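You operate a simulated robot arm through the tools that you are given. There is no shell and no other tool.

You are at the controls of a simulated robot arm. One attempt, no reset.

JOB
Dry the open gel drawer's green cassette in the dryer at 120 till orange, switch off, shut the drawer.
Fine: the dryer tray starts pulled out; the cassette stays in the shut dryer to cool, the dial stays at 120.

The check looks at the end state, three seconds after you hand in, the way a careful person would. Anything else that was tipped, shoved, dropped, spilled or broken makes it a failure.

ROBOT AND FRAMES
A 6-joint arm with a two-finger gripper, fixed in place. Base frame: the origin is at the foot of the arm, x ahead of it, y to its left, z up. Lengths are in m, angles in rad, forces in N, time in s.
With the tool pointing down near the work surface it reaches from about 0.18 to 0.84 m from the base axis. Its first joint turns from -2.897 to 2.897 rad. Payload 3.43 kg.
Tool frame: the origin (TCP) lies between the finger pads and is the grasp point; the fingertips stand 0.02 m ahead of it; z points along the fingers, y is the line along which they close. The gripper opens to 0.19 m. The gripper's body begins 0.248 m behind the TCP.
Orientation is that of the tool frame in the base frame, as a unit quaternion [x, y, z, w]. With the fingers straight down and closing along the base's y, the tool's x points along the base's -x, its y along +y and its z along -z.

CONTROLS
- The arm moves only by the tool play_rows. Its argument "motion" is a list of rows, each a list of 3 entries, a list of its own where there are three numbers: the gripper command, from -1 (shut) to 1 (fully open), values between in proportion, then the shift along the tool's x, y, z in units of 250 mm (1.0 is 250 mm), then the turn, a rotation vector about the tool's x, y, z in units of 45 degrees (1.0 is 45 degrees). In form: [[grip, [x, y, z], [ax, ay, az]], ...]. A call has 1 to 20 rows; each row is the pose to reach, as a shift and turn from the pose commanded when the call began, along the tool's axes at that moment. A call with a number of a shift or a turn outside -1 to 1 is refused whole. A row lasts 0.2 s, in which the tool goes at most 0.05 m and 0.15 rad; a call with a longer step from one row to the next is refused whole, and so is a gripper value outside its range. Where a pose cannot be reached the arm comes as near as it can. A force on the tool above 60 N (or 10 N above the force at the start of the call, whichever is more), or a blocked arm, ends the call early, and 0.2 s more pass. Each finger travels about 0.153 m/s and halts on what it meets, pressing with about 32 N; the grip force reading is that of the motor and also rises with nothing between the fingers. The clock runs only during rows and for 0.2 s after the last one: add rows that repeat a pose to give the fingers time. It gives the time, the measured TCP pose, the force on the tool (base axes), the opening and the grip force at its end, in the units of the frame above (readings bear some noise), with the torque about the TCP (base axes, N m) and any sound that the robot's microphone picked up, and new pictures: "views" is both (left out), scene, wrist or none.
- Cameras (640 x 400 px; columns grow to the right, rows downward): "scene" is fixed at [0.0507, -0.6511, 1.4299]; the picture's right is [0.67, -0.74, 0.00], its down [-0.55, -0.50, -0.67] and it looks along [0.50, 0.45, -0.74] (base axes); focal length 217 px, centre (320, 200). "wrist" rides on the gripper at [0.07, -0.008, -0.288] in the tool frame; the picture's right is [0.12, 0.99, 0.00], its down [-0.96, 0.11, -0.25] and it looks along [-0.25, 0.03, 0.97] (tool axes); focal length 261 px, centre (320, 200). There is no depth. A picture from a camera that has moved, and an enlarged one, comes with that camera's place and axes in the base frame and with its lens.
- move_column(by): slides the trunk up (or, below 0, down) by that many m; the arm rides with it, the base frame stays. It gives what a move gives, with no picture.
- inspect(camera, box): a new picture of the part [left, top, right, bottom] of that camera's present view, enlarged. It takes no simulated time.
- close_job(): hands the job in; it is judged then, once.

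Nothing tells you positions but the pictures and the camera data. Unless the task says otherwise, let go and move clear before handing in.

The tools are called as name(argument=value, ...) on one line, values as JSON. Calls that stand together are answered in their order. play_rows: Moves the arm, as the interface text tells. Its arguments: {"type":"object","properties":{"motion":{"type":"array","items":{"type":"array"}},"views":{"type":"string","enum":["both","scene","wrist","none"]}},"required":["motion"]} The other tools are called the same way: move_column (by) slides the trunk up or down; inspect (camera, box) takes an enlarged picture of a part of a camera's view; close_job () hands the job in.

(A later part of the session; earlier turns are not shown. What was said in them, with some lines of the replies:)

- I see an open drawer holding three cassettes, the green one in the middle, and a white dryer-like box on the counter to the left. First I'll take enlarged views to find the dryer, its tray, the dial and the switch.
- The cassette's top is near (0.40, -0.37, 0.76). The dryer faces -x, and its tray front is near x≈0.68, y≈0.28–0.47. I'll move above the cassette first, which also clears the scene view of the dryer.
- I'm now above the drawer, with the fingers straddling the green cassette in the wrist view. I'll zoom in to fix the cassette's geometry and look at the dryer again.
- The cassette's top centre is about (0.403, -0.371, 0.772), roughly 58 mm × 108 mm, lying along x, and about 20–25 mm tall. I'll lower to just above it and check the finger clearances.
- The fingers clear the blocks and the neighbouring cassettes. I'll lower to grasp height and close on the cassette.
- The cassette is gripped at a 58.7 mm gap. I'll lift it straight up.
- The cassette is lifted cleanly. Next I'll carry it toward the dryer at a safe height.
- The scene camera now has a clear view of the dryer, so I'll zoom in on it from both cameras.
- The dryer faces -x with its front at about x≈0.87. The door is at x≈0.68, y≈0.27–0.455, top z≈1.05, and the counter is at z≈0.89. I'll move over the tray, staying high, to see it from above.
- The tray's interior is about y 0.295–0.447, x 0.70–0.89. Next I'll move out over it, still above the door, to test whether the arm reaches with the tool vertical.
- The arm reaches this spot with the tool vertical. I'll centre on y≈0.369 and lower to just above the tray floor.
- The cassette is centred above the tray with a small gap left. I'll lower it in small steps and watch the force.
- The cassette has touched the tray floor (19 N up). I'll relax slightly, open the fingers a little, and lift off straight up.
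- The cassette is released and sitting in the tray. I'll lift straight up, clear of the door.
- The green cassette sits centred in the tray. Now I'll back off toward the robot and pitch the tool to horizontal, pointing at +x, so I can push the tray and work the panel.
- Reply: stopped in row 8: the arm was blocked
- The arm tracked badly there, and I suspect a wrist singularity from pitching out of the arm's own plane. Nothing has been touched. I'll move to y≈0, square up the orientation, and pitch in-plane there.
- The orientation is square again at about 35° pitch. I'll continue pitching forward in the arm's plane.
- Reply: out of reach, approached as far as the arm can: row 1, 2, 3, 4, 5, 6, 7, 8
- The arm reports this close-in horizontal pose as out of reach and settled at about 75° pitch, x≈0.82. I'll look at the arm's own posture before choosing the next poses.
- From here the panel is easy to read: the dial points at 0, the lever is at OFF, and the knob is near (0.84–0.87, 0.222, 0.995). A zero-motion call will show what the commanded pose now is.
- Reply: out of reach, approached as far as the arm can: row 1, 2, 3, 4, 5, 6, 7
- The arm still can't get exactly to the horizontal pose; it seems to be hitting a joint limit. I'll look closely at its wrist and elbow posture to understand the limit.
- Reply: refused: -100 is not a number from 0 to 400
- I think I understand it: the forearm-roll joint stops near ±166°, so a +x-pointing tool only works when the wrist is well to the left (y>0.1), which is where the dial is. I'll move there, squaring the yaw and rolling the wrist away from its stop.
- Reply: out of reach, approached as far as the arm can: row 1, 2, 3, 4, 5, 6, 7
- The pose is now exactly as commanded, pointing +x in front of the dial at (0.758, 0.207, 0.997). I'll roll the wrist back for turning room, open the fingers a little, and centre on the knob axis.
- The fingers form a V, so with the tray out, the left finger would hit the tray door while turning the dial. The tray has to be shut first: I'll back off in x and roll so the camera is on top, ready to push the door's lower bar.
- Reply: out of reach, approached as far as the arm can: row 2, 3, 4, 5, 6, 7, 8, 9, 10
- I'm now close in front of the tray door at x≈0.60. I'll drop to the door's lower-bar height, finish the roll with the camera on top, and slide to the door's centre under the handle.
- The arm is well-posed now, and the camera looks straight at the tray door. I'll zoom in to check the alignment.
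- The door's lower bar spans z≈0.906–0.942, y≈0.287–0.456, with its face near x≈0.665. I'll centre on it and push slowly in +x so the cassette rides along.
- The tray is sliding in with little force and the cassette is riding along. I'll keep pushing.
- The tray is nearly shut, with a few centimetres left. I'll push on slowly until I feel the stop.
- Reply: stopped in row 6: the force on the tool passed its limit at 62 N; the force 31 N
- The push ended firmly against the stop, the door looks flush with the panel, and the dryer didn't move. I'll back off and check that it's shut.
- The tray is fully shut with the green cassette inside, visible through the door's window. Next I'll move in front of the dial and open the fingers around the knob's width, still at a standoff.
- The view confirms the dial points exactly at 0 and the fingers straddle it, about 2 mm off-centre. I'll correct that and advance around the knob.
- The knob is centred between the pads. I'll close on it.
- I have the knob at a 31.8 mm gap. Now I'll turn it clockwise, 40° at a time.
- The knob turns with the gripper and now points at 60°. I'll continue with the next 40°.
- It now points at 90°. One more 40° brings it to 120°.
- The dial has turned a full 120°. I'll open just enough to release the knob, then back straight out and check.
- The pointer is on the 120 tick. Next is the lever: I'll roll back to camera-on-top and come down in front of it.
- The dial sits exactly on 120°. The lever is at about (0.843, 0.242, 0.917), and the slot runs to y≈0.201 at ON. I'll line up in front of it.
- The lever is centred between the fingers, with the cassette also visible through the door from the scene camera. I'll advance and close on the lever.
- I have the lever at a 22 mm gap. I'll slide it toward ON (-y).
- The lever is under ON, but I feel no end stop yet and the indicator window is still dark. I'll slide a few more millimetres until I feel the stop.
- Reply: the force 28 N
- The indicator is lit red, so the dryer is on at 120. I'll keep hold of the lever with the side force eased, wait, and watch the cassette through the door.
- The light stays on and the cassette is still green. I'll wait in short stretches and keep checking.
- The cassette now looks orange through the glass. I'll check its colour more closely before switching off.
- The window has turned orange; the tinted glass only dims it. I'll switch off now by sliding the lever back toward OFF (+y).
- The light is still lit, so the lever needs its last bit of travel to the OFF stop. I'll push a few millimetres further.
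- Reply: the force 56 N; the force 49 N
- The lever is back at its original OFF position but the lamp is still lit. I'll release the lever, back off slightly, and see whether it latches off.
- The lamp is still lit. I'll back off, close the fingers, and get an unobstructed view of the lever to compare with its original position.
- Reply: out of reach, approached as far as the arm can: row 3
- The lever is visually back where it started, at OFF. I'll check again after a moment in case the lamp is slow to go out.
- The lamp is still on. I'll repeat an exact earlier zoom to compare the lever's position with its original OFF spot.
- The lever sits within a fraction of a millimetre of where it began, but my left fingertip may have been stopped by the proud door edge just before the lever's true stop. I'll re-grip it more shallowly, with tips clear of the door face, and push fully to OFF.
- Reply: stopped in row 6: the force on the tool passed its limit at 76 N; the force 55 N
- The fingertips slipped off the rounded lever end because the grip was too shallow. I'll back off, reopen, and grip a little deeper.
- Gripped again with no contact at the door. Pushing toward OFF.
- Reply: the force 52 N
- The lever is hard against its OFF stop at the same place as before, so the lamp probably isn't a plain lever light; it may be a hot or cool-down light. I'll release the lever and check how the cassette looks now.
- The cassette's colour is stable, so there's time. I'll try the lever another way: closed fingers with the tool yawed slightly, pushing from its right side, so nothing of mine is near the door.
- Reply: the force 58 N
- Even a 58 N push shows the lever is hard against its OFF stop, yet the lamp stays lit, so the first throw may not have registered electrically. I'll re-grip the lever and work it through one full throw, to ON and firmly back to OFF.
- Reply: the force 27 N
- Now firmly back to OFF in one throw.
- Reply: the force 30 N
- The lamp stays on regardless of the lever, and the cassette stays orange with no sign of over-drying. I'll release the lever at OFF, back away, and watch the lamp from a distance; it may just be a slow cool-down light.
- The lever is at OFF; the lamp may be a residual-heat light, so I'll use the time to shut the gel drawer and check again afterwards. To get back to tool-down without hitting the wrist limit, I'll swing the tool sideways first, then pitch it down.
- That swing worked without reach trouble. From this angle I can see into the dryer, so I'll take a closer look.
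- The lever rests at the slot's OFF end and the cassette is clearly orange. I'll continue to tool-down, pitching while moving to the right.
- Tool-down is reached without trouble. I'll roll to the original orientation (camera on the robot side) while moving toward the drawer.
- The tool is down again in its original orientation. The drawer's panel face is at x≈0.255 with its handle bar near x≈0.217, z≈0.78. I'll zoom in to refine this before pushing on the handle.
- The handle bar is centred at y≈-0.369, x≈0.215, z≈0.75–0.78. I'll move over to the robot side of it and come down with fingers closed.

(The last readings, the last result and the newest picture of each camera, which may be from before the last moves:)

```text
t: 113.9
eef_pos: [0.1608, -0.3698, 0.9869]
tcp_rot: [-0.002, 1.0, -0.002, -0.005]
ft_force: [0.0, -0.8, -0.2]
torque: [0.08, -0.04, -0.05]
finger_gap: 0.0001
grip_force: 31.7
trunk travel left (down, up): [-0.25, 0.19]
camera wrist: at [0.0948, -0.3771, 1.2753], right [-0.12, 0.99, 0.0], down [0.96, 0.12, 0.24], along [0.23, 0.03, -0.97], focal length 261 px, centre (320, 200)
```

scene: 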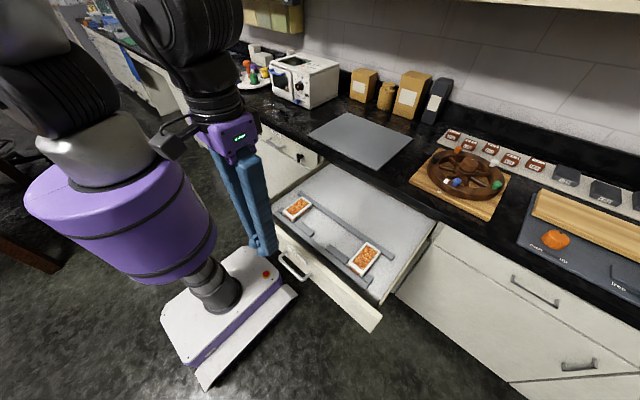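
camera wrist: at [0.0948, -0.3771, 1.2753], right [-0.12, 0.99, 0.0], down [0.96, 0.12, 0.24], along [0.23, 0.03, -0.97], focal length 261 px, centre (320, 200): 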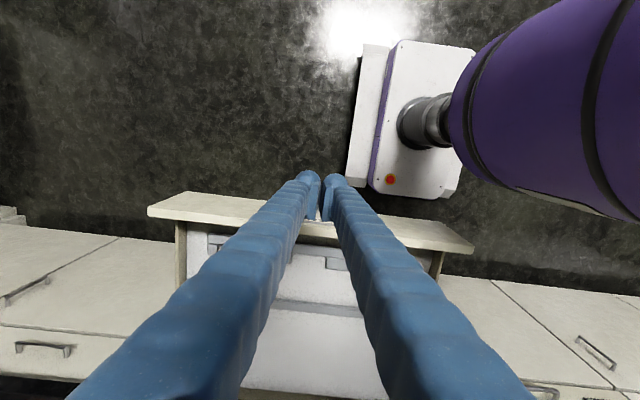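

inspect(camera="scene", box=[260, 45, 340, 110])

inspect(camera="scene", box=[200, 180, 360, 300])

inspect(camera="wrist", box=[240, 150, 400, 260])

```text
6.15 times, centred on (300, 78) of scene
camera zoom: at [0.0507, -0.6511, 1.4299], right [0.67, -0.74, 0.0], down [-0.55, -0.5, -0.67], along [0.5, 0.45, -0.74], focal length 1336 px, centre (443, 954)
```

zoom: 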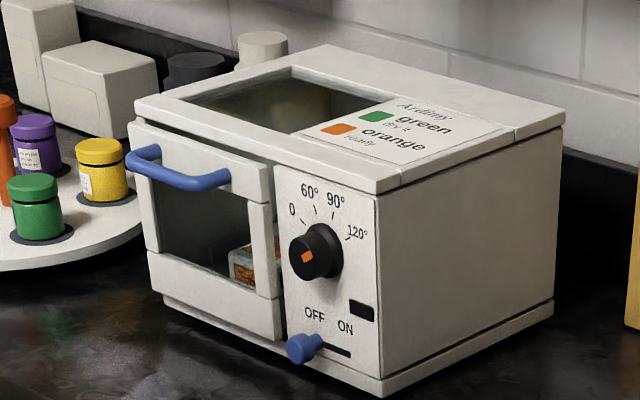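

```text
3.33 times, centred on (280, 240) of scene
camera zoom: at [0.0507, -0.6511, 1.4299], right [0.67, -0.74, 0.0], down [-0.55, -0.5, -0.67], along [0.5, 0.45, -0.74], focal length 724 px, centre (453, 67)
```

zoom: 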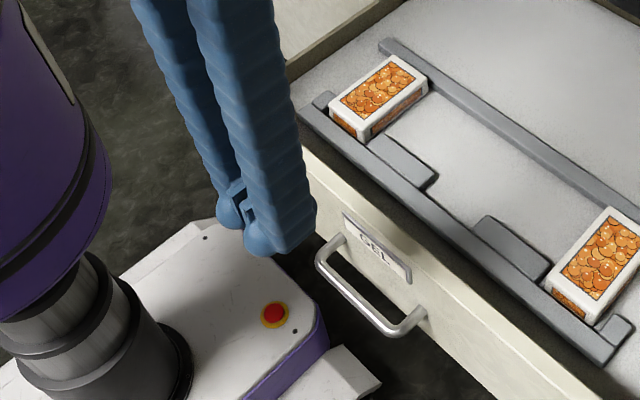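

```text
3.64 times, centred on (320, 205) of wrist
camera zoom: at [0.0948, -0.3771, 1.2753], right [-0.12, 0.99, 0.0], down [0.96, 0.12, 0.24], along [0.23, 0.03, -0.97], focal length 948 px, centre (320, 182)
```

zoom: 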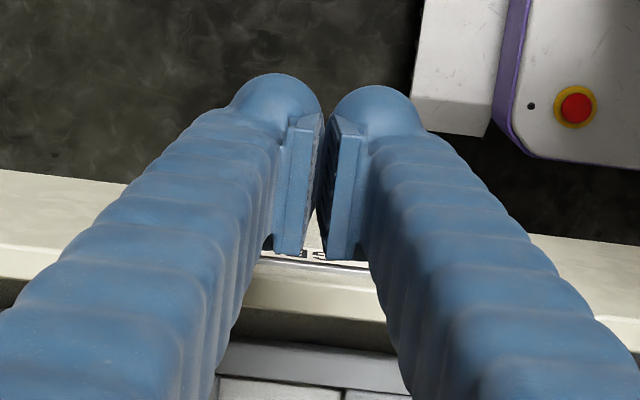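

The dryer lamp has now gone out, so it was a cool-down light and the dryer is off: lever at OFF, dial at 120, cassette orange. Next I'll lower beside the drawer handle.

play_rows(motion=[[-1, [0, 0, 0.1], [0, 0, 0]], [-1, [0, 0, 0.24], [0, 0, 0]], [-1, [0, 0, 0.4], [0, 0, 0]], [-1, [0, 0, 0.56], [0, 0, 0]], [-1, [0, 0, 0.7], [0, 0, 0]], [-1, [0, 0, 0.82], [0, 0, 0]], [-1, [0, 0, 0.9], [0, 0, 0]], [-1, [0, 0, 0.94], [0, 0, 0]], [-1, [0, 0, 0.94], [0, 0, 0]]], views="scene")

inspect(camera="scene", box=[200, 180, 360, 300])

inspect(camera="wrist", box=[200, 130, 440, 280])

```text
t: 115.9
eef_pos: [0.1601, -0.3712, 0.7514]
tcp_rot: [-0.001, 1.0, -0.002, -0.006]
ft_force: [0.6, 0.4, 0.7]
torque: [0.0, -0.03, 0.02]
finger_gap: 0.0
grip_force: 31.9
out of reach, approached as far as the arm can: row 4
trunk travel left (down, up): [-0.25, 0.19]
```

scene: 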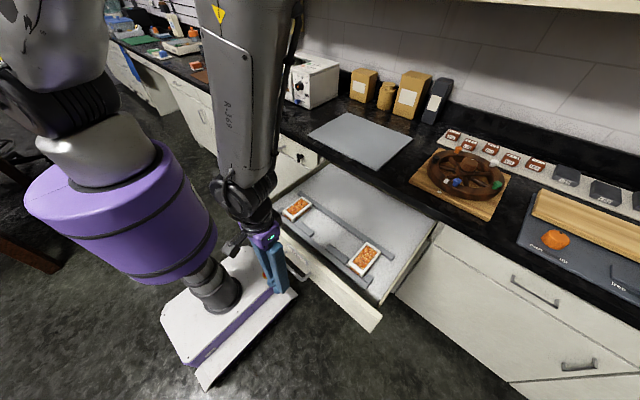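

```text
3.33 times, centred on (280, 240) of scene
camera zoom: at [0.0507, -0.6511, 1.4299], right [0.67, -0.74, 0.0], down [-0.55, -0.5, -0.67], along [0.5, 0.45, -0.74], focal length 724 px, centre (453, 67)
```

zoom: 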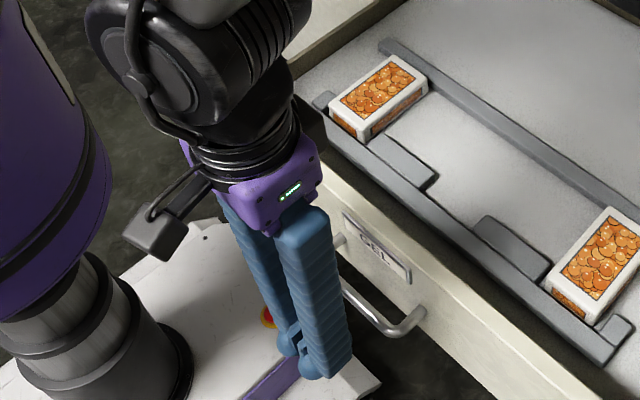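

```text
2.67 times, centred on (320, 205) of wrist
camera zoom: at [0.0941, -0.3788, 1.0404], right [-0.12, 0.99, 0.0], down [0.96, 0.12, 0.24], along [0.23, 0.03, -0.97], focal length 695 px, centre (320, 187)
```

zoom: 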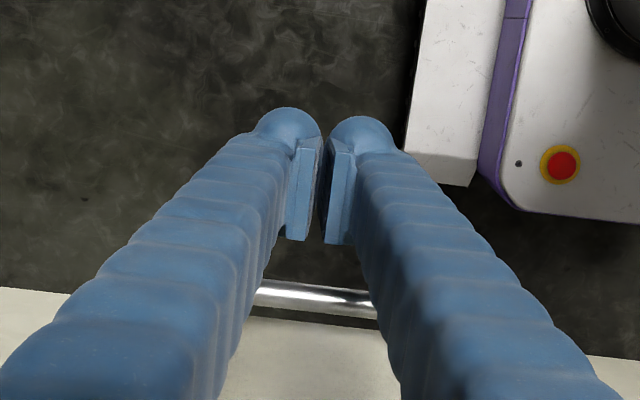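

I'm positioned just in front of the handle bar. I'll push the drawer in slowly (+x).

play_rows(motion=[[-1, [-0.04, 0, 0], [0, 0, 0]], [-1, [-0.08, 0, 0], [0, 0, 0]], [-1, [-0.12, 0, 0], [0, 0, 0]], [-1, [-0.16, 0, 0], [0, 0, 0]], [-1, [-0.2, 0, 0], [0, 0, 0]], [-1, [-0.25, 0, 0], [0, 0, 0]], [-1, [-0.3, 0, 0], [0, 0, 0]], [-1, [-0.35, 0, 0], [0, 0, 0]], [-1, [-0.4, 0, 0], [0, 0, 0]], [-1, [-0.45, 0, 0], [0, 0, 0]]])

```text
t: 118.1
eef_pos: [0.2729, -0.3708, 0.7497]
tcp_rot: [-0.002, 1.0, -0.002, -0.006]
ft_force: [0.6, 0.4, 0.5]
torque: [0.01, -0.01, -0.03]
finger_gap: 0.0
grip_force: 34.2
trunk travel left (down, up): [-0.25, 0.19]
camera wrist: at [0.2064, -0.3783, 1.0384], right [-0.12, 0.99, 0.0], down [0.96, 0.12, 0.24], along [0.23, 0.02, -0.97], focal length 261 px, centre (320, 200)
```

scene: 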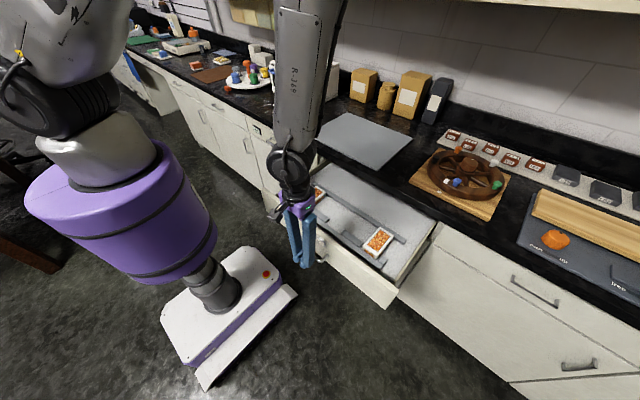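
wrist: 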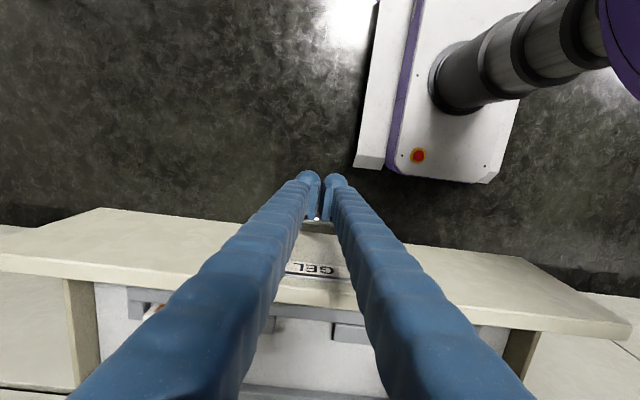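

The drawer is sliding in smoothly, so I'll keep pushing.

play_rows(motion=[[-1, [-0.05, 0, 0], [0, 0, 0]], [-1, [-0.1, 0, 0], [0, 0, 0]], [-1, [-0.15, 0, 0], [0, 0, 0]], [-1, [-0.2, 0, 0], [0, 0, 0]], [-1, [-0.25, 0, 0], [0, 0, 0]], [-1, [-0.3, 0, 0], [0, 0, 0]], [-1, [-0.35, 0, 0], [0, 0, 0]], [-1, [-0.4, 0, 0], [0, 0, 0]], [-1, [-0.45, 0, 0], [0, 0, 0]], [-1, [-0.5, 0, 0], [0, 0, 0]], [-1, [-0.55, 0, 0], [0, 0, 0]], [-1, [-0.6, 0, 0], [0, 0, 0]], [-1, [-0.65, 0, 0], [0, 0, 0]], [-1, [-0.7, 0, 0], [0, 0, 0]]])

```text
t: 121.1
eef_pos: [0.4465, -0.3654, 0.7488]
tcp_rot: [0.001, 1.0, 0.0, 0.021]
ft_force: [-1.2, 0.0, -0.7]
torque: [0.02, -0.08, -0.01]
finger_gap: 0.0
grip_force: 34.2
out of reach, approached as far as the arm can: row 10, 11, 12, 13, 14
trunk travel left (down, up): [-0.25, 0.19]
camera wrist: at [0.3651, -0.3743, 1.033], right [-0.12, 0.99, -0.01], down [0.95, 0.12, 0.29], along [0.29, 0.03, -0.96], focal length 261 px, centre (320, 200)
```

scene: 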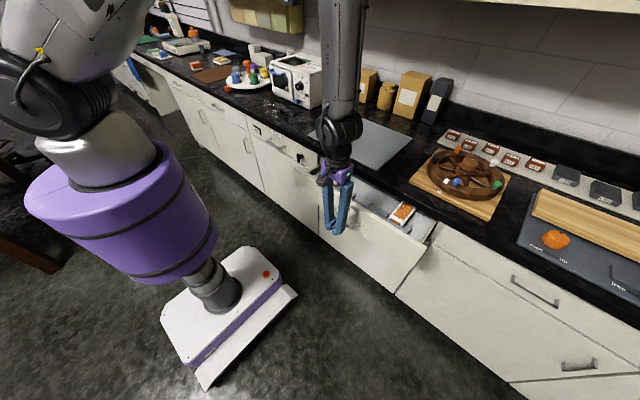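
wrist: 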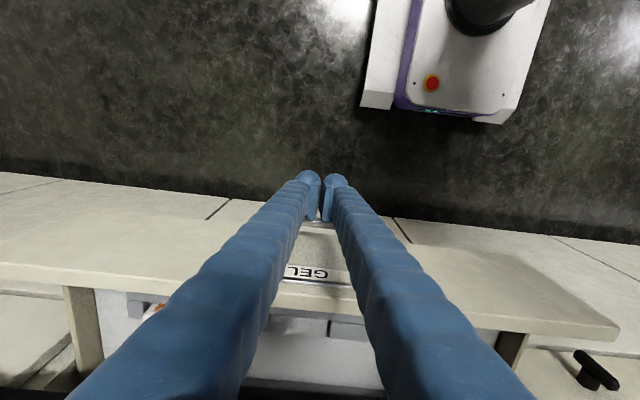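

The drawer is more than half shut, but the arm reports reaching a limit around x≈0.45. I'll look at the arm's posture and the drawer.

inspect(camera="scene", box=[260, 0, 460, 125])

inspect(camera="scene", box=[290, 150, 450, 300])

inspect(camera="scene", box=[0, 0, 640, 10])

```text
3.20 times, centred on (360, 62) of scene
camera zoom: at [0.0507, -0.6511, 1.4299], right [0.67, -0.74, 0.0], down [-0.55, -0.5, -0.67], along [0.5, 0.45, -0.74], focal length 695 px, centre (192, 640)
```

zoom: 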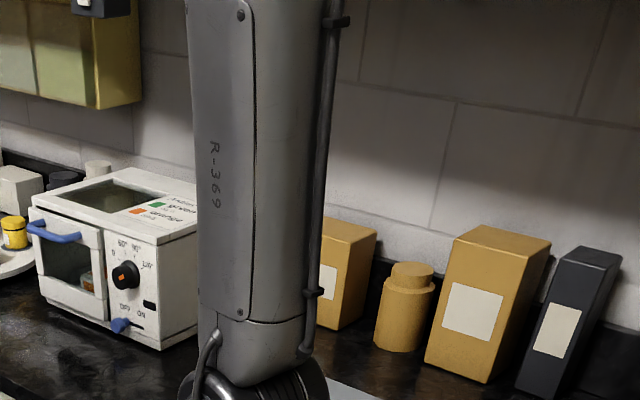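

```text
2.67 times, centred on (370, 225) of scene
camera zoom: at [0.0507, -0.6511, 1.4299], right [0.67, -0.74, 0.0], down [-0.55, -0.5, -0.67], along [0.5, 0.45, -0.74], focal length 579 px, centre (187, 133)
```

zoom: 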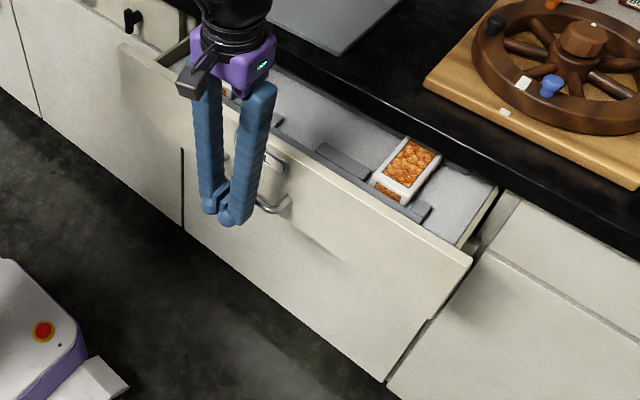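

```text
1.00 times, centred on (320, 5) of scene (not enlarged: the box is as wide or as high as the picture)
camera zoom: at [0.0507, -0.6511, 1.4299], right [0.67, -0.74, 0.0], down [-0.55, -0.5, -0.67], along [0.5, 0.45, -0.74], focal length 217 px, centre (320, 395)
```

zoom: 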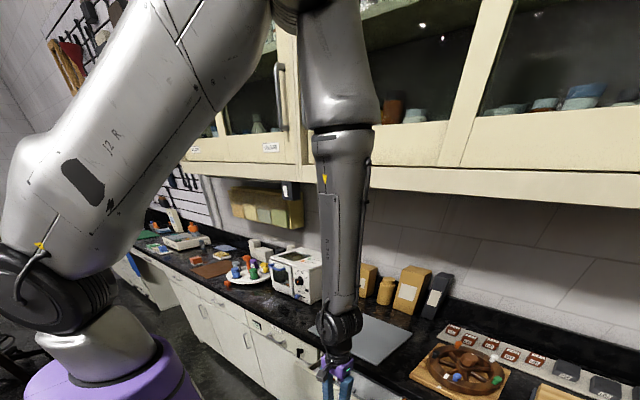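

The arm is near a straight-wrist posture here, but the tracking error is tiny (2 mm, 2°). I'll keep pushing in small steps and watch it.

play_rows(motion=[[-1, [-0.04, 0, 0], [0, 0, 0]], [-1, [-0.08, 0, 0], [0, 0, 0]], [-1, [-0.12, 0, 0], [0, 0, 0]], [-1, [-0.16, 0, 0], [0, 0, 0]]], views="scene")

```text
t: 122.1
eef_pos: [0.4876, -0.3677, 0.7476]
tcp_rot: [-0.003, 1.0, -0.003, -0.006]
ft_force: [-4.2, 0.5, 3.0]
torque: [0.01, -0.06, 0.03]
finger_gap: 0.0
grip_force: 34.6
out of reach, approached as far as the arm can: row 1, 2
trunk travel left (down, up): [-0.25, 0.19]
```

scene: 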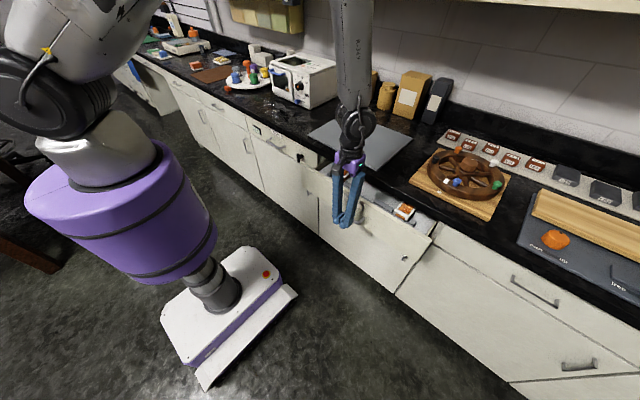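

The arm passed through that posture and is square again. I'll inspect the front of the drawer before the last few centimetres.

inspect(camera="scene", box=[300, 150, 450, 290])

inspect(camera="wrist", box=[0, 0, 640, 400])

```text
2.86 times, centred on (375, 220) of scene
camera zoom: at [0.0507, -0.6511, 1.4299], right [0.67, -0.74, 0.0], down [-0.55, -0.5, -0.67], along [0.5, 0.45, -0.74], focal length 620 px, centre (163, 143)
```

zoom: 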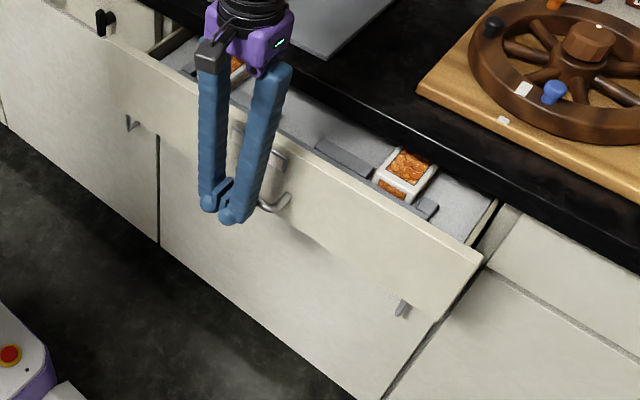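

```text
1.00 times, centred on (320, 200) of wrist (not enlarged: the box is as wide or as high as the picture)
camera zoom: at [0.4213, -0.3764, 1.0371], right [-0.12, 0.99, 0.0], down [0.96, 0.12, 0.23], along [0.23, 0.03, -0.97], focal length 261 px, centre (320, 200)
```

zoom: 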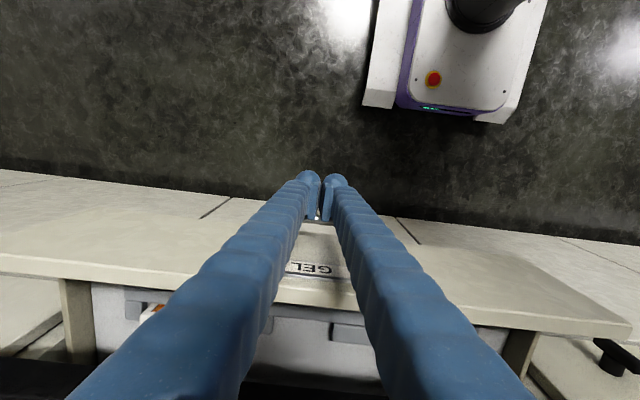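

The dark items are just the neighbouring cabinet handles and a knob about 6 cm clear of the drawer's end. I'll keep pushing gently until it closes.

play_rows(motion=[[-1, [-0.04, 0, 0], [0, 0, 0]], [-1, [-0.08, 0, 0], [0, 0, 0]], [-1, [-0.12, 0, 0], [0, 0, 0]], [-1, [-0.16, 0, 0], [0, 0, 0]], [-1, [-0.2, 0, 0], [0, 0, 0]]], views="scene")

inspect(camera="scene", box=[300, 130, 460, 270])

```text
t: 123.3
eef_pos: [0.5393, -0.3693, 0.7465]
tcp_rot: [-0.002, 1.0, -0.004, -0.004]
ft_force: [-0.1, -0.3, -0.3]
torque: [0.0, 0.04, -0.01]
finger_gap: 0.0
grip_force: 33.6
trunk travel left (down, up): [-0.25, 0.19]
```

scene: 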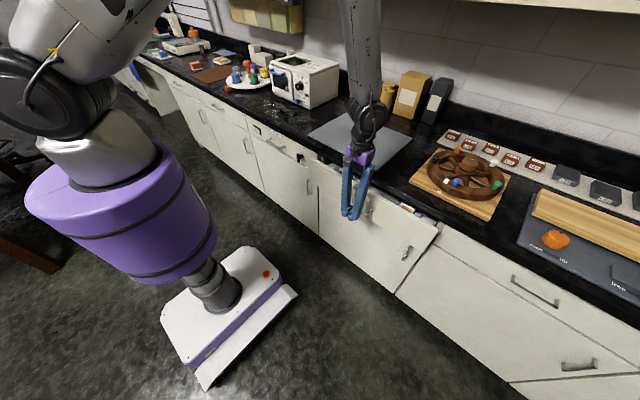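

```text
2.86 times, centred on (380, 200) of scene
camera zoom: at [0.0507, -0.6511, 1.4299], right [0.67, -0.74, 0.0], down [-0.55, -0.5, -0.67], along [0.5, 0.45, -0.74], focal length 620 px, centre (149, 200)
```

zoom: 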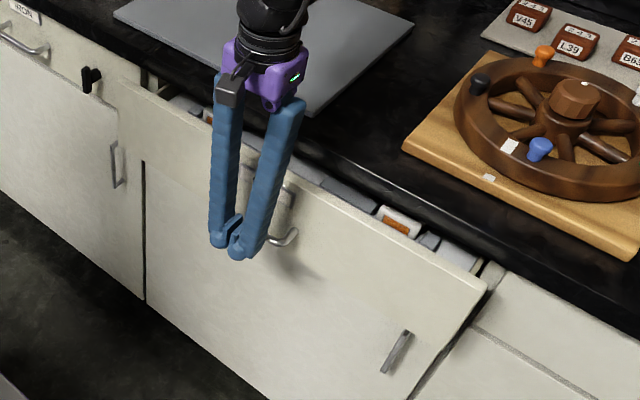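

Nearly closed. I'll push the last bit in finer steps until I feel the stop.

play_rows(motion=[[-1, [-0.03, 0, 0], [0, 0, 0]], [-1, [-0.06, 0, 0], [0, 0, 0]], [-1, [-0.085, 0, 0], [0, 0, 0]], [-1, [-0.11, 0, 0], [0, 0, 0]]], views="none")

inspect(camera="scene", box=[300, 130, 460, 270])

inspect(camera="wrist", box=[0, 0, 640, 400])

```text
t: 124.3
eef_pos: [0.5651, -0.3698, 0.7457]
tcp_rot: [-0.002, 1.0, -0.003, -0.006]
ft_force: [-2.1, -0.7, -2.0]
torque: [-0.01, -0.04, 0.04]
finger_gap: 0.0059
grip_force: 34.1
trunk travel left (down, up): [-0.25, 0.19]
```

```text
2.86 times, centred on (380, 200) of scene
camera zoom: at [0.0507, -0.6511, 1.4299], right [0.67, -0.74, 0.0], down [-0.55, -0.5, -0.67], along [0.5, 0.45, -0.74], focal length 620 px, centre (149, 200)
```

zoom: 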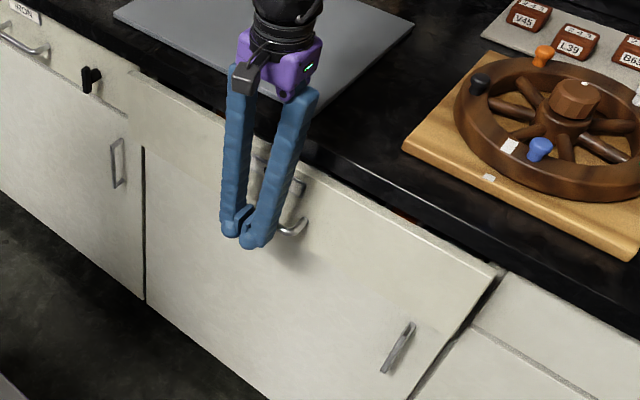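

```text
1.00 times, centred on (320, 200) of wrist (not enlarged: the box is as wide or as high as the picture)
camera zoom: at [0.4995, -0.3775, 1.0355], right [-0.12, 0.99, 0.0], down [0.96, 0.12, 0.24], along [0.23, 0.03, -0.97], focal length 261 px, centre (320, 200)
```

zoom: 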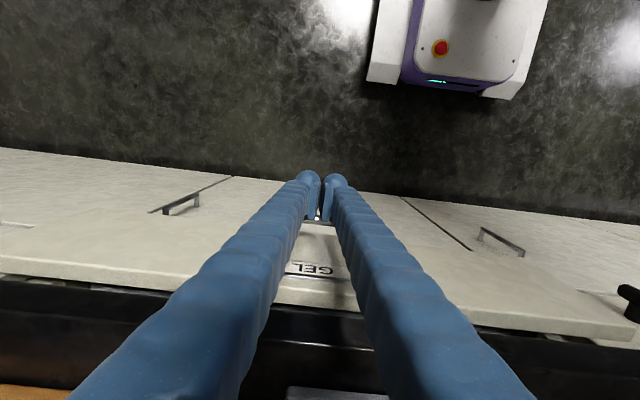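

play_rows(motion=[[-1, [-0.02, 0, 0], [0, 0, 0]], [-1, [-0.04, 0, 0], [0, 0, 0]], [-1, [-0.06, 0, 0], [0, 0, 0]], [-1, [-0.08, 0, 0], [0, 0, 0]]], views="none")

inspect(camera="scene", box=[300, 130, 460, 270])

```text
t: 125.3
eef_pos: [0.5864, -0.3709, 0.7462]
tcp_rot: [-0.001, 1.0, -0.002, -0.005]
ft_force: [-2.1, 1.4, -0.8]
torque: [0.05, 0.03, 0.03]
finger_gap: 0.0
grip_force: 34.5
trunk travel left (down, up): [-0.25, 0.19]
```

```text
2.86 times, centred on (380, 200) of scene
camera zoom: at [0.0507, -0.6511, 1.4299], right [0.67, -0.74, 0.0], down [-0.55, -0.5, -0.67], along [0.5, 0.45, -0.74], focal length 620 px, centre (149, 200)
```

zoom: 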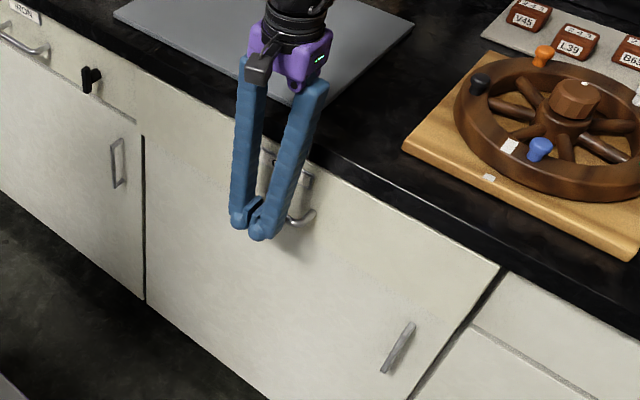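

play_rows(motion=[[-1, [-0.012, 0, 0], [0, 0, 0]], [-1, [-0.024, 0, 0], [0, 0, 0]], [-1, [-0.036, 0, 0], [0, 0, 0]], [-1, [-0.048, 0, 0], [0, 0, 0]], [-1, [-0.06, 0, 0], [0, 0, 0]]], views="none")

inspect(camera="scene", box=[300, 130, 460, 270])

inspect(camera="wrist", box=[0, 0, 640, 400])

```text
t: 126.5
eef_pos: [0.6005, -0.3701, 0.7461]
tcp_rot: [-0.002, 1.0, -0.002, -0.006]
ft_force: [0.2, 0.9, 0.6]
torque: [-0.09, -0.05, -0.03]
finger_gap: 0.0
grip_force: 34.4
trunk travel left (down, up): [-0.25, 0.19]
```

```text
2.86 times, centred on (380, 200) of scene
camera zoom: at [0.0507, -0.6511, 1.4299], right [0.67, -0.74, 0.0], down [-0.55, -0.5, -0.67], along [0.5, 0.45, -0.74], focal length 620 px, centre (149, 200)
```

zoom: 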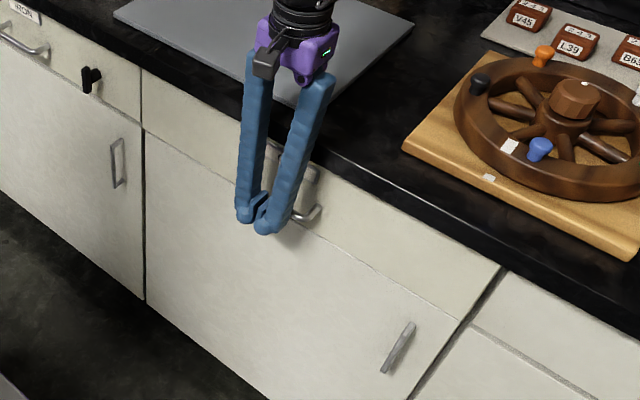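

```text
1.00 times, centred on (320, 200) of wrist (not enlarged: the box is as wide or as high as the picture)
camera zoom: at [0.5346, -0.3777, 1.0358], right [-0.12, 0.99, 0.0], down [0.96, 0.12, 0.24], along [0.24, 0.03, -0.97], focal length 261 px, centre (320, 200)
```

zoom: 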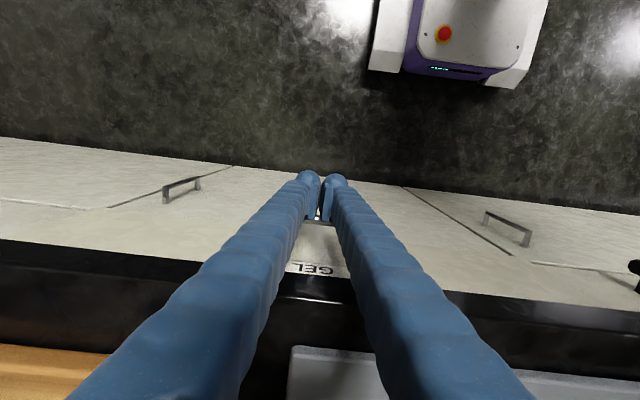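

The drawer front now looks level with its neighbours, but I felt no stop. I'll push a few more millimetres to be sure it's home.

play_rows(motion=[[-1, [-0.01, 0, 0], [0, 0, 0]], [-1, [-0.02, 0, 0], [0, 0, 0]], [-1, [-0.03, 0, 0], [0, 0, 0]], [-1, [-0.04, 0, 0], [0, 0, 0]]], views="none")

inspect(camera="scene", box=[300, 130, 460, 270])

inspect(camera="wrist", box=[200, 180, 440, 330])

```text
t: 127.5
eef_pos: [0.6086, -0.3694, 0.7447]
tcp_rot: [-0.002, 1.0, -0.003, -0.006]
ft_force: [-5.2, 0.0, 0.7]
torque: [0.02, -0.04, 0.02]
finger_gap: 0.0059
grip_force: 34.5
trunk travel left (down, up): [-0.25, 0.19]
```

```text
2.86 times, centred on (380, 200) of scene
camera zoom: at [0.0507, -0.6511, 1.4299], right [0.67, -0.74, 0.0], down [-0.55, -0.5, -0.67], along [0.5, 0.45, -0.74], focal length 620 px, centre (149, 200)
```

zoom: 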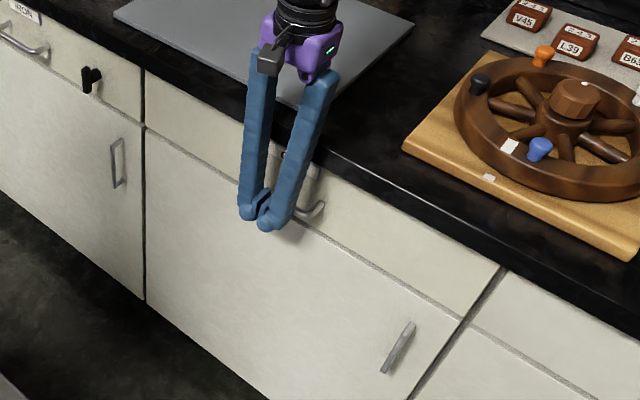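

```text
2.67 times, centred on (320, 255) of wrist
camera zoom: at [0.5432, -0.3775, 1.0352], right [-0.12, 0.99, 0.0], down [0.96, 0.12, 0.23], along [0.23, 0.03, -0.97], focal length 695 px, centre (320, 53)
```

zoom: 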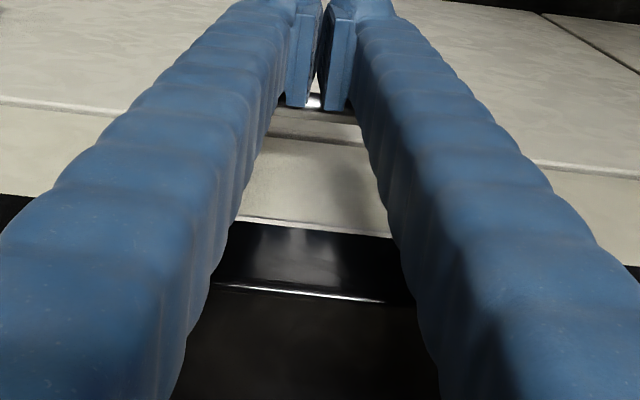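

The counter edge (x≈0.635) is now close to my fingers, so I'll check precisely how flush the drawer is with its neighbours.

inspect(camera="scene", box=[310, 145, 358, 175])

inspect(camera="scene", box=[400, 205, 448, 235])

inspect(camera="scene", box=[345, 165, 409, 205])

```text
13.33 times, centred on (334, 160) of scene
camera zoom: at [0.0507, -0.6511, 1.4299], right [0.67, -0.74, 0.0], down [-0.55, -0.5, -0.67], along [0.5, 0.45, -0.74], focal length 2895 px, centre (133, 733)
```

zoom: 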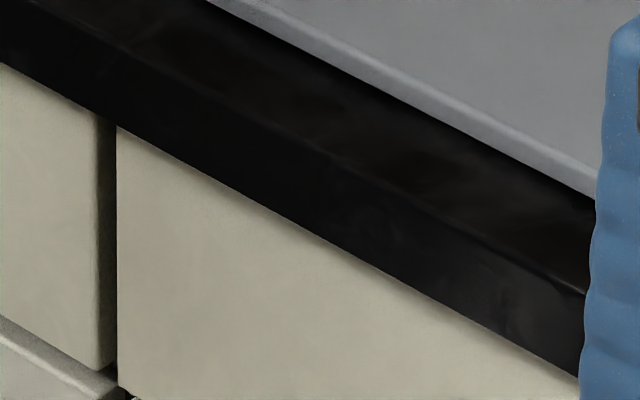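

```text
13.33 times, centred on (424, 220) of scene
camera zoom: at [0.0507, -0.6511, 1.4299], right [0.67, -0.74, 0.0], down [-0.55, -0.5, -0.67], along [0.5, 0.45, -0.74], focal length 2895 px, centre (-1067, -67)
```

zoom: 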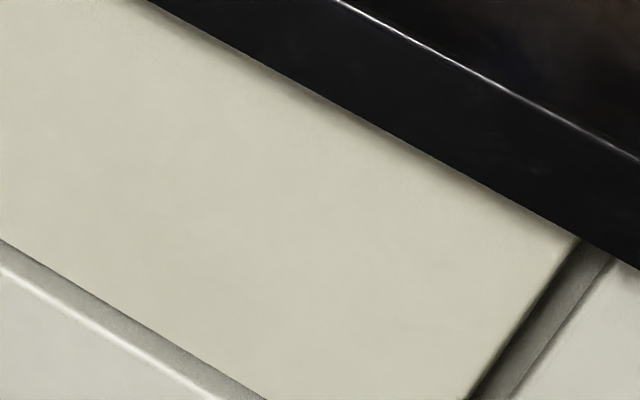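

```text
10.00 times, centred on (377, 185) of scene
camera zoom: at [0.0507, -0.6511, 1.4299], right [0.67, -0.74, 0.0], down [-0.55, -0.5, -0.67], along [0.5, 0.45, -0.74], focal length 2171 px, centre (-250, 350)
```

zoom: 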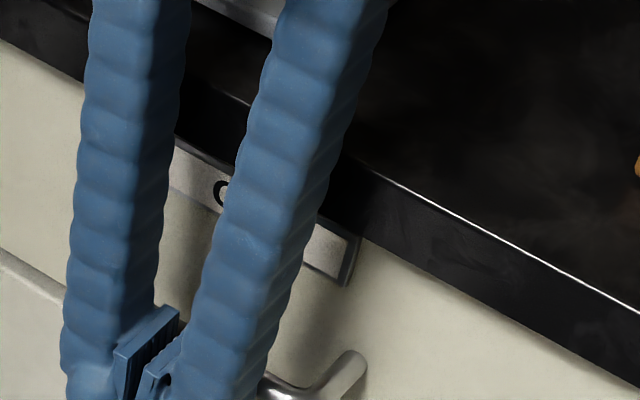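

The drawer may still be a few millimetres proud, and my fingers are close to the counter lip. I'll tilt the fingertips forward to clear the lip, then push the handle the rest of the way.

play_rows(motion=[[-1, [0.01, 0, 0], [0, -0.1, 0]], [-1, [0.005, 0, 0], [0, -0.2, 0]], [-1, [0, 0, 0], [0, -0.28, 0]], [-1, [-0.012, 0, 0], [0, -0.28, 0]], [-1, [-0.024, 0, 0], [0, -0.28, 0]], [-1, [-0.036, 0, 0], [0, -0.28, 0]]], views="none")

inspect(camera="scene", box=[310, 145, 358, 175])

inspect(camera="scene", box=[345, 165, 409, 205])

```text
t: 129.0
eef_pos: [0.6108, -0.3666, 0.7435]
tcp_rot: [-0.002, 0.995, -0.001, 0.098]
ft_force: [-7.1, -0.6, -3.5]
torque: [-0.1, 0.01, -0.01]
finger_gap: 0.0059
grip_force: 34.1
out of reach, approached as far as the arm can: row 3, 4
trunk travel left (down, up): [-0.25, 0.19]
stopped in row 6: the force on the tool passed its limit at 61 N (the readings are from after the stop); the commanded pose is now the measured one
```

```text
13.33 times, centred on (334, 160) of scene
camera zoom: at [0.0507, -0.6511, 1.4299], right [0.67, -0.74, 0.0], down [-0.55, -0.5, -0.67], along [0.5, 0.45, -0.74], focal length 2895 px, centre (133, 733)
```

zoom: 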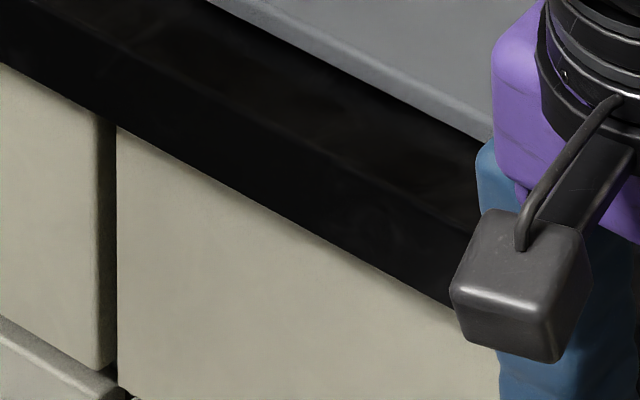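

```text
10.00 times, centred on (377, 185) of scene
camera zoom: at [0.0507, -0.6511, 1.4299], right [0.67, -0.74, 0.0], down [-0.55, -0.5, -0.67], along [0.5, 0.45, -0.74], focal length 2171 px, centre (-250, 350)
```

zoom: 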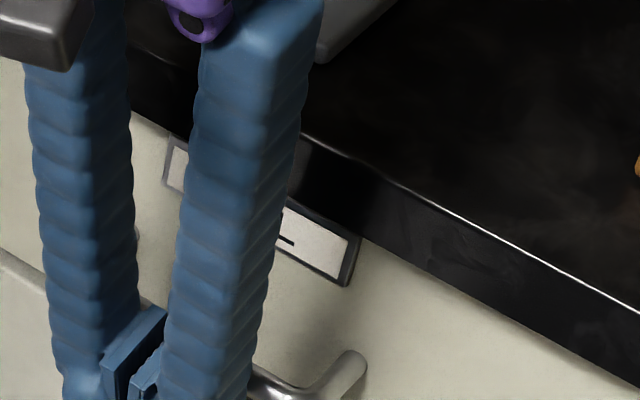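

The push hit the 60 N limit with no further movement of the drawer, so it is fully home. I'll back off the handle and rise clear.

play_rows(motion=[[-1, [0.06, 0, -0.012], [0, 0, 0]], [-1, [0.18, 0, -0.036], [0, 0, 0]], [-1, [0.314, 0, -0.062], [0, 0.06, 0]], [-1, [0.31, 0, -0.18], [0, 0.14, 0]], [-1, [0.28, 0, -0.34], [0, 0.2, 0]], [-1, [0.25, 0, -0.52], [0, 0.25, 0]], [-1, [0.22, 0, -0.7], [0, 0.25, 0]], [-1, [0.18, 0, -0.88], [0, 0.25, 0]], [-1, [0.16, 0, -1.0], [0, 0.25, 0]], [-1, [0.16, 0, -1.0], [0, 0.25, 0]]])

inspect(camera="scene", box=[290, 130, 450, 270])

inspect(camera="scene", box=[260, 45, 340, 110])

```text
t: 131.2
eef_pos: [0.5215, -0.366, 0.9807]
tcp_rot: [-0.002, 1.0, 0.0, 0.0]
ft_force: [-0.4, 0.0, 0.4]
torque: [0.01, -0.03, 0.02]
finger_gap: 0.0001
grip_force: 34.5
out of reach, approached as far as the arm can: row 4
trunk travel left (down, up): [-0.25, 0.19]
camera wrist: at [0.4526, -0.3752, 1.2689], right [-0.12, 0.99, 0.0], down [0.96, 0.12, 0.25], along [0.25, 0.03, -0.97], focal length 261 px, centre (320, 200)
```

scene: 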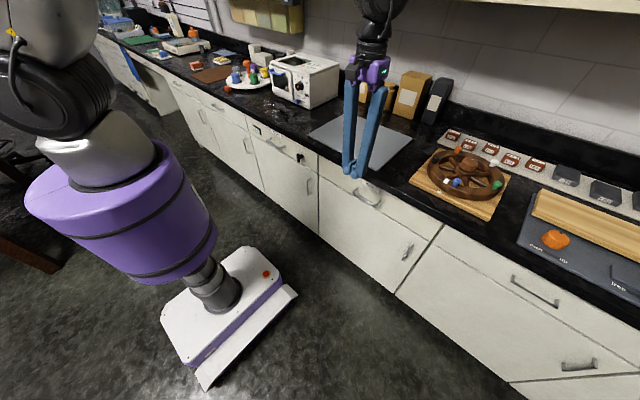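
wrist: 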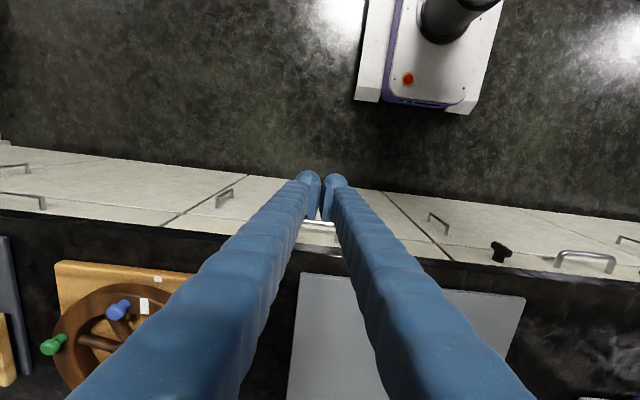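

```text
2.86 times, centred on (370, 200) of scene
camera zoom: at [0.0507, -0.6511, 1.4299], right [0.67, -0.74, 0.0], down [-0.55, -0.5, -0.67], along [0.5, 0.45, -0.74], focal length 620 px, centre (177, 200)
```

zoom: 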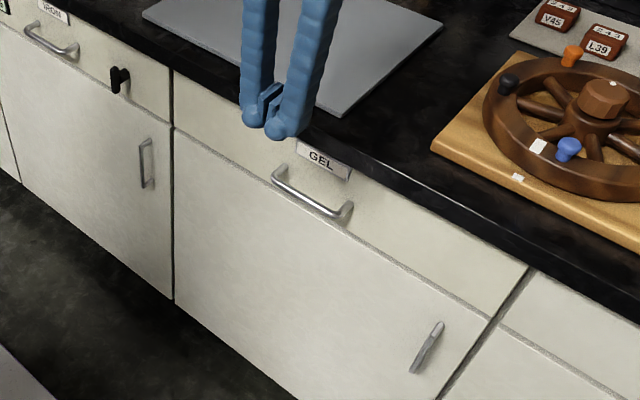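

```text
6.15 times, centred on (300, 78) of scene
camera zoom: at [0.0507, -0.6511, 1.4299], right [0.67, -0.74, 0.0], down [-0.55, -0.5, -0.67], along [0.5, 0.45, -0.74], focal length 1336 px, centre (443, 954)
```

zoom: 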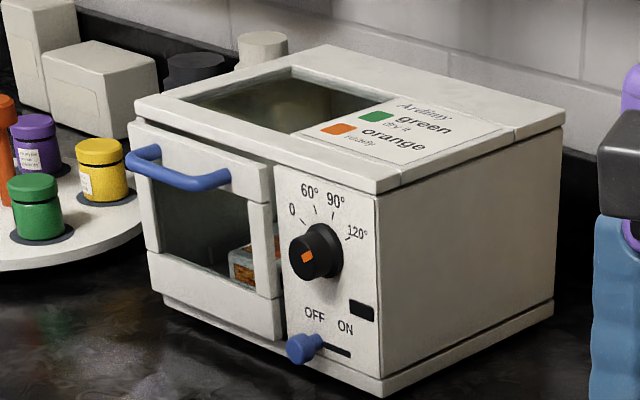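

The gel drawer is shut flush. The dryer is shut with its lamp out, lever OFF and dial at 120, and the orange cassette is inside. I'll raise the arm a bit further clear and take one last look around.

play_rows(motion=[[-1, [0, 0, -0.1], [0, 0, 0]], [-1, [0, 0, -0.24], [0, 0, 0]], [-1, [0, 0, -0.38], [0, 0, 0]], [-1, [0, 0, -0.5], [0, 0, 0]], [-1, [0, 0, -0.5], [0, 0, 0]]])

inspect(camera="scene", box=[274, 70, 322, 100])

inspect(camera="scene", box=[300, 140, 440, 240])

```text
t: 132.4
eef_pos: [0.5215, -0.3653, 1.1064]
tcp_rot: [-0.002, 1.0, 0.0, 0.002]
ft_force: [0.0, 0.7, -0.7]
torque: [-0.01, 0.02, 0.01]
finger_gap: 0.0
grip_force: 34.2
trunk travel left (down, up): [-0.25, 0.19]
camera wrist: at [0.4515, -0.3744, 1.395], right [-0.12, 0.99, 0.0], down [0.96, 0.12, 0.25], along [0.25, 0.03, -0.97], focal length 261 px, centre (320, 200)
```

scene: 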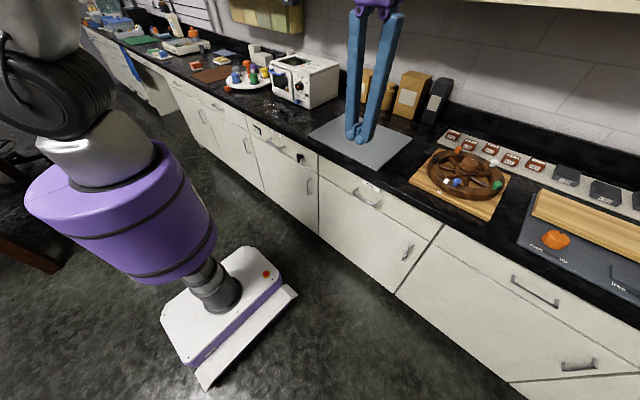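
wrist: 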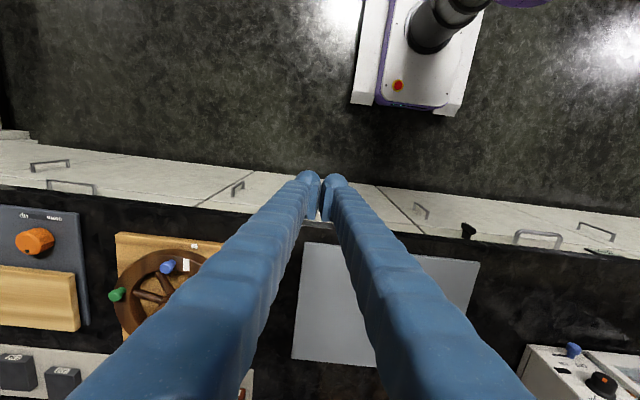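

```text
13.33 times, centred on (298, 85) of scene
camera zoom: at [0.0507, -0.6511, 1.4299], right [0.67, -0.74, 0.0], down [-0.55, -0.5, -0.67], along [0.5, 0.45, -0.74], focal length 2895 px, centre (613, 1733)
```

zoom: 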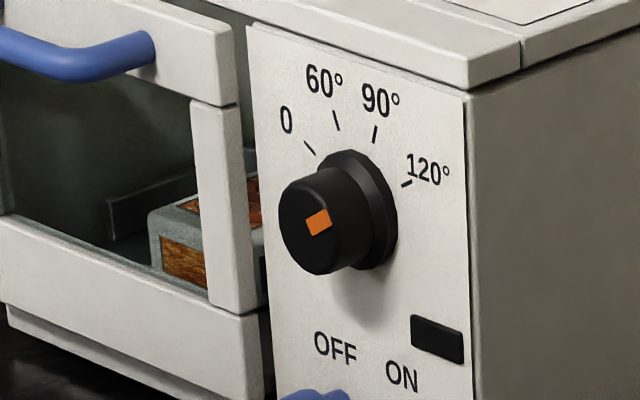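

```text
4.00 times, centred on (370, 190) of scene
camera zoom: at [0.0507, -0.6511, 1.4299], right [0.67, -0.74, 0.0], down [-0.55, -0.5, -0.67], along [0.5, 0.45, -0.74], focal length 868 px, centre (120, 240)
```

zoom: 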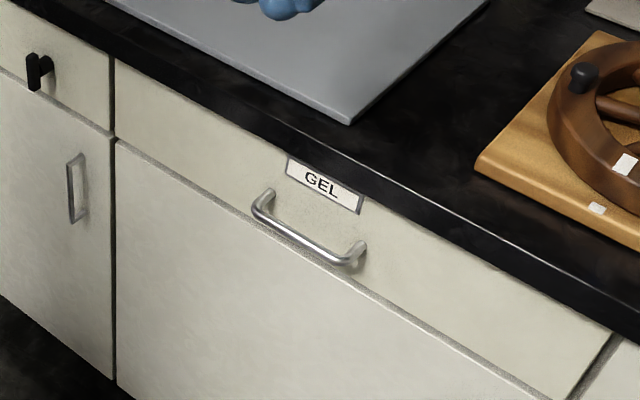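

Everything looks right: the GEL drawer is flush and shut, and the dryer is shut with its lamp dark, dial at 120 and the orange cassette inside. Nothing else appears moved and the arm is clear, so I'm handing in.

close_job()

```text
The job is handed in.
```

The job is handed in; I haven't seen the check's result. At hand-in:

- **Cassette:** it is in the dryer and looks orange through the tinted door glass.
- **Dryer:** the tray is shut, the lever is at OFF, the dial is at 120 and the lamp is dark.
- **Gel drawer:** it is shut and level with its neighbours. A last push of about 60 N moved it no further.
- **Surroundings:** nothing else looked moved, and the arm is clear with nothing in the gripper.

**Switch-off:** the lamp stayed lit after the first move to OFF. While trying to clear it I put the lever back to ON for about a second, then returned it to OFF. The lamp went out roughly 15 seconds later, which looked like a cool-down light. The cassette therefore had a little more heat after it turned orange, but I saw no clear change in its colour.
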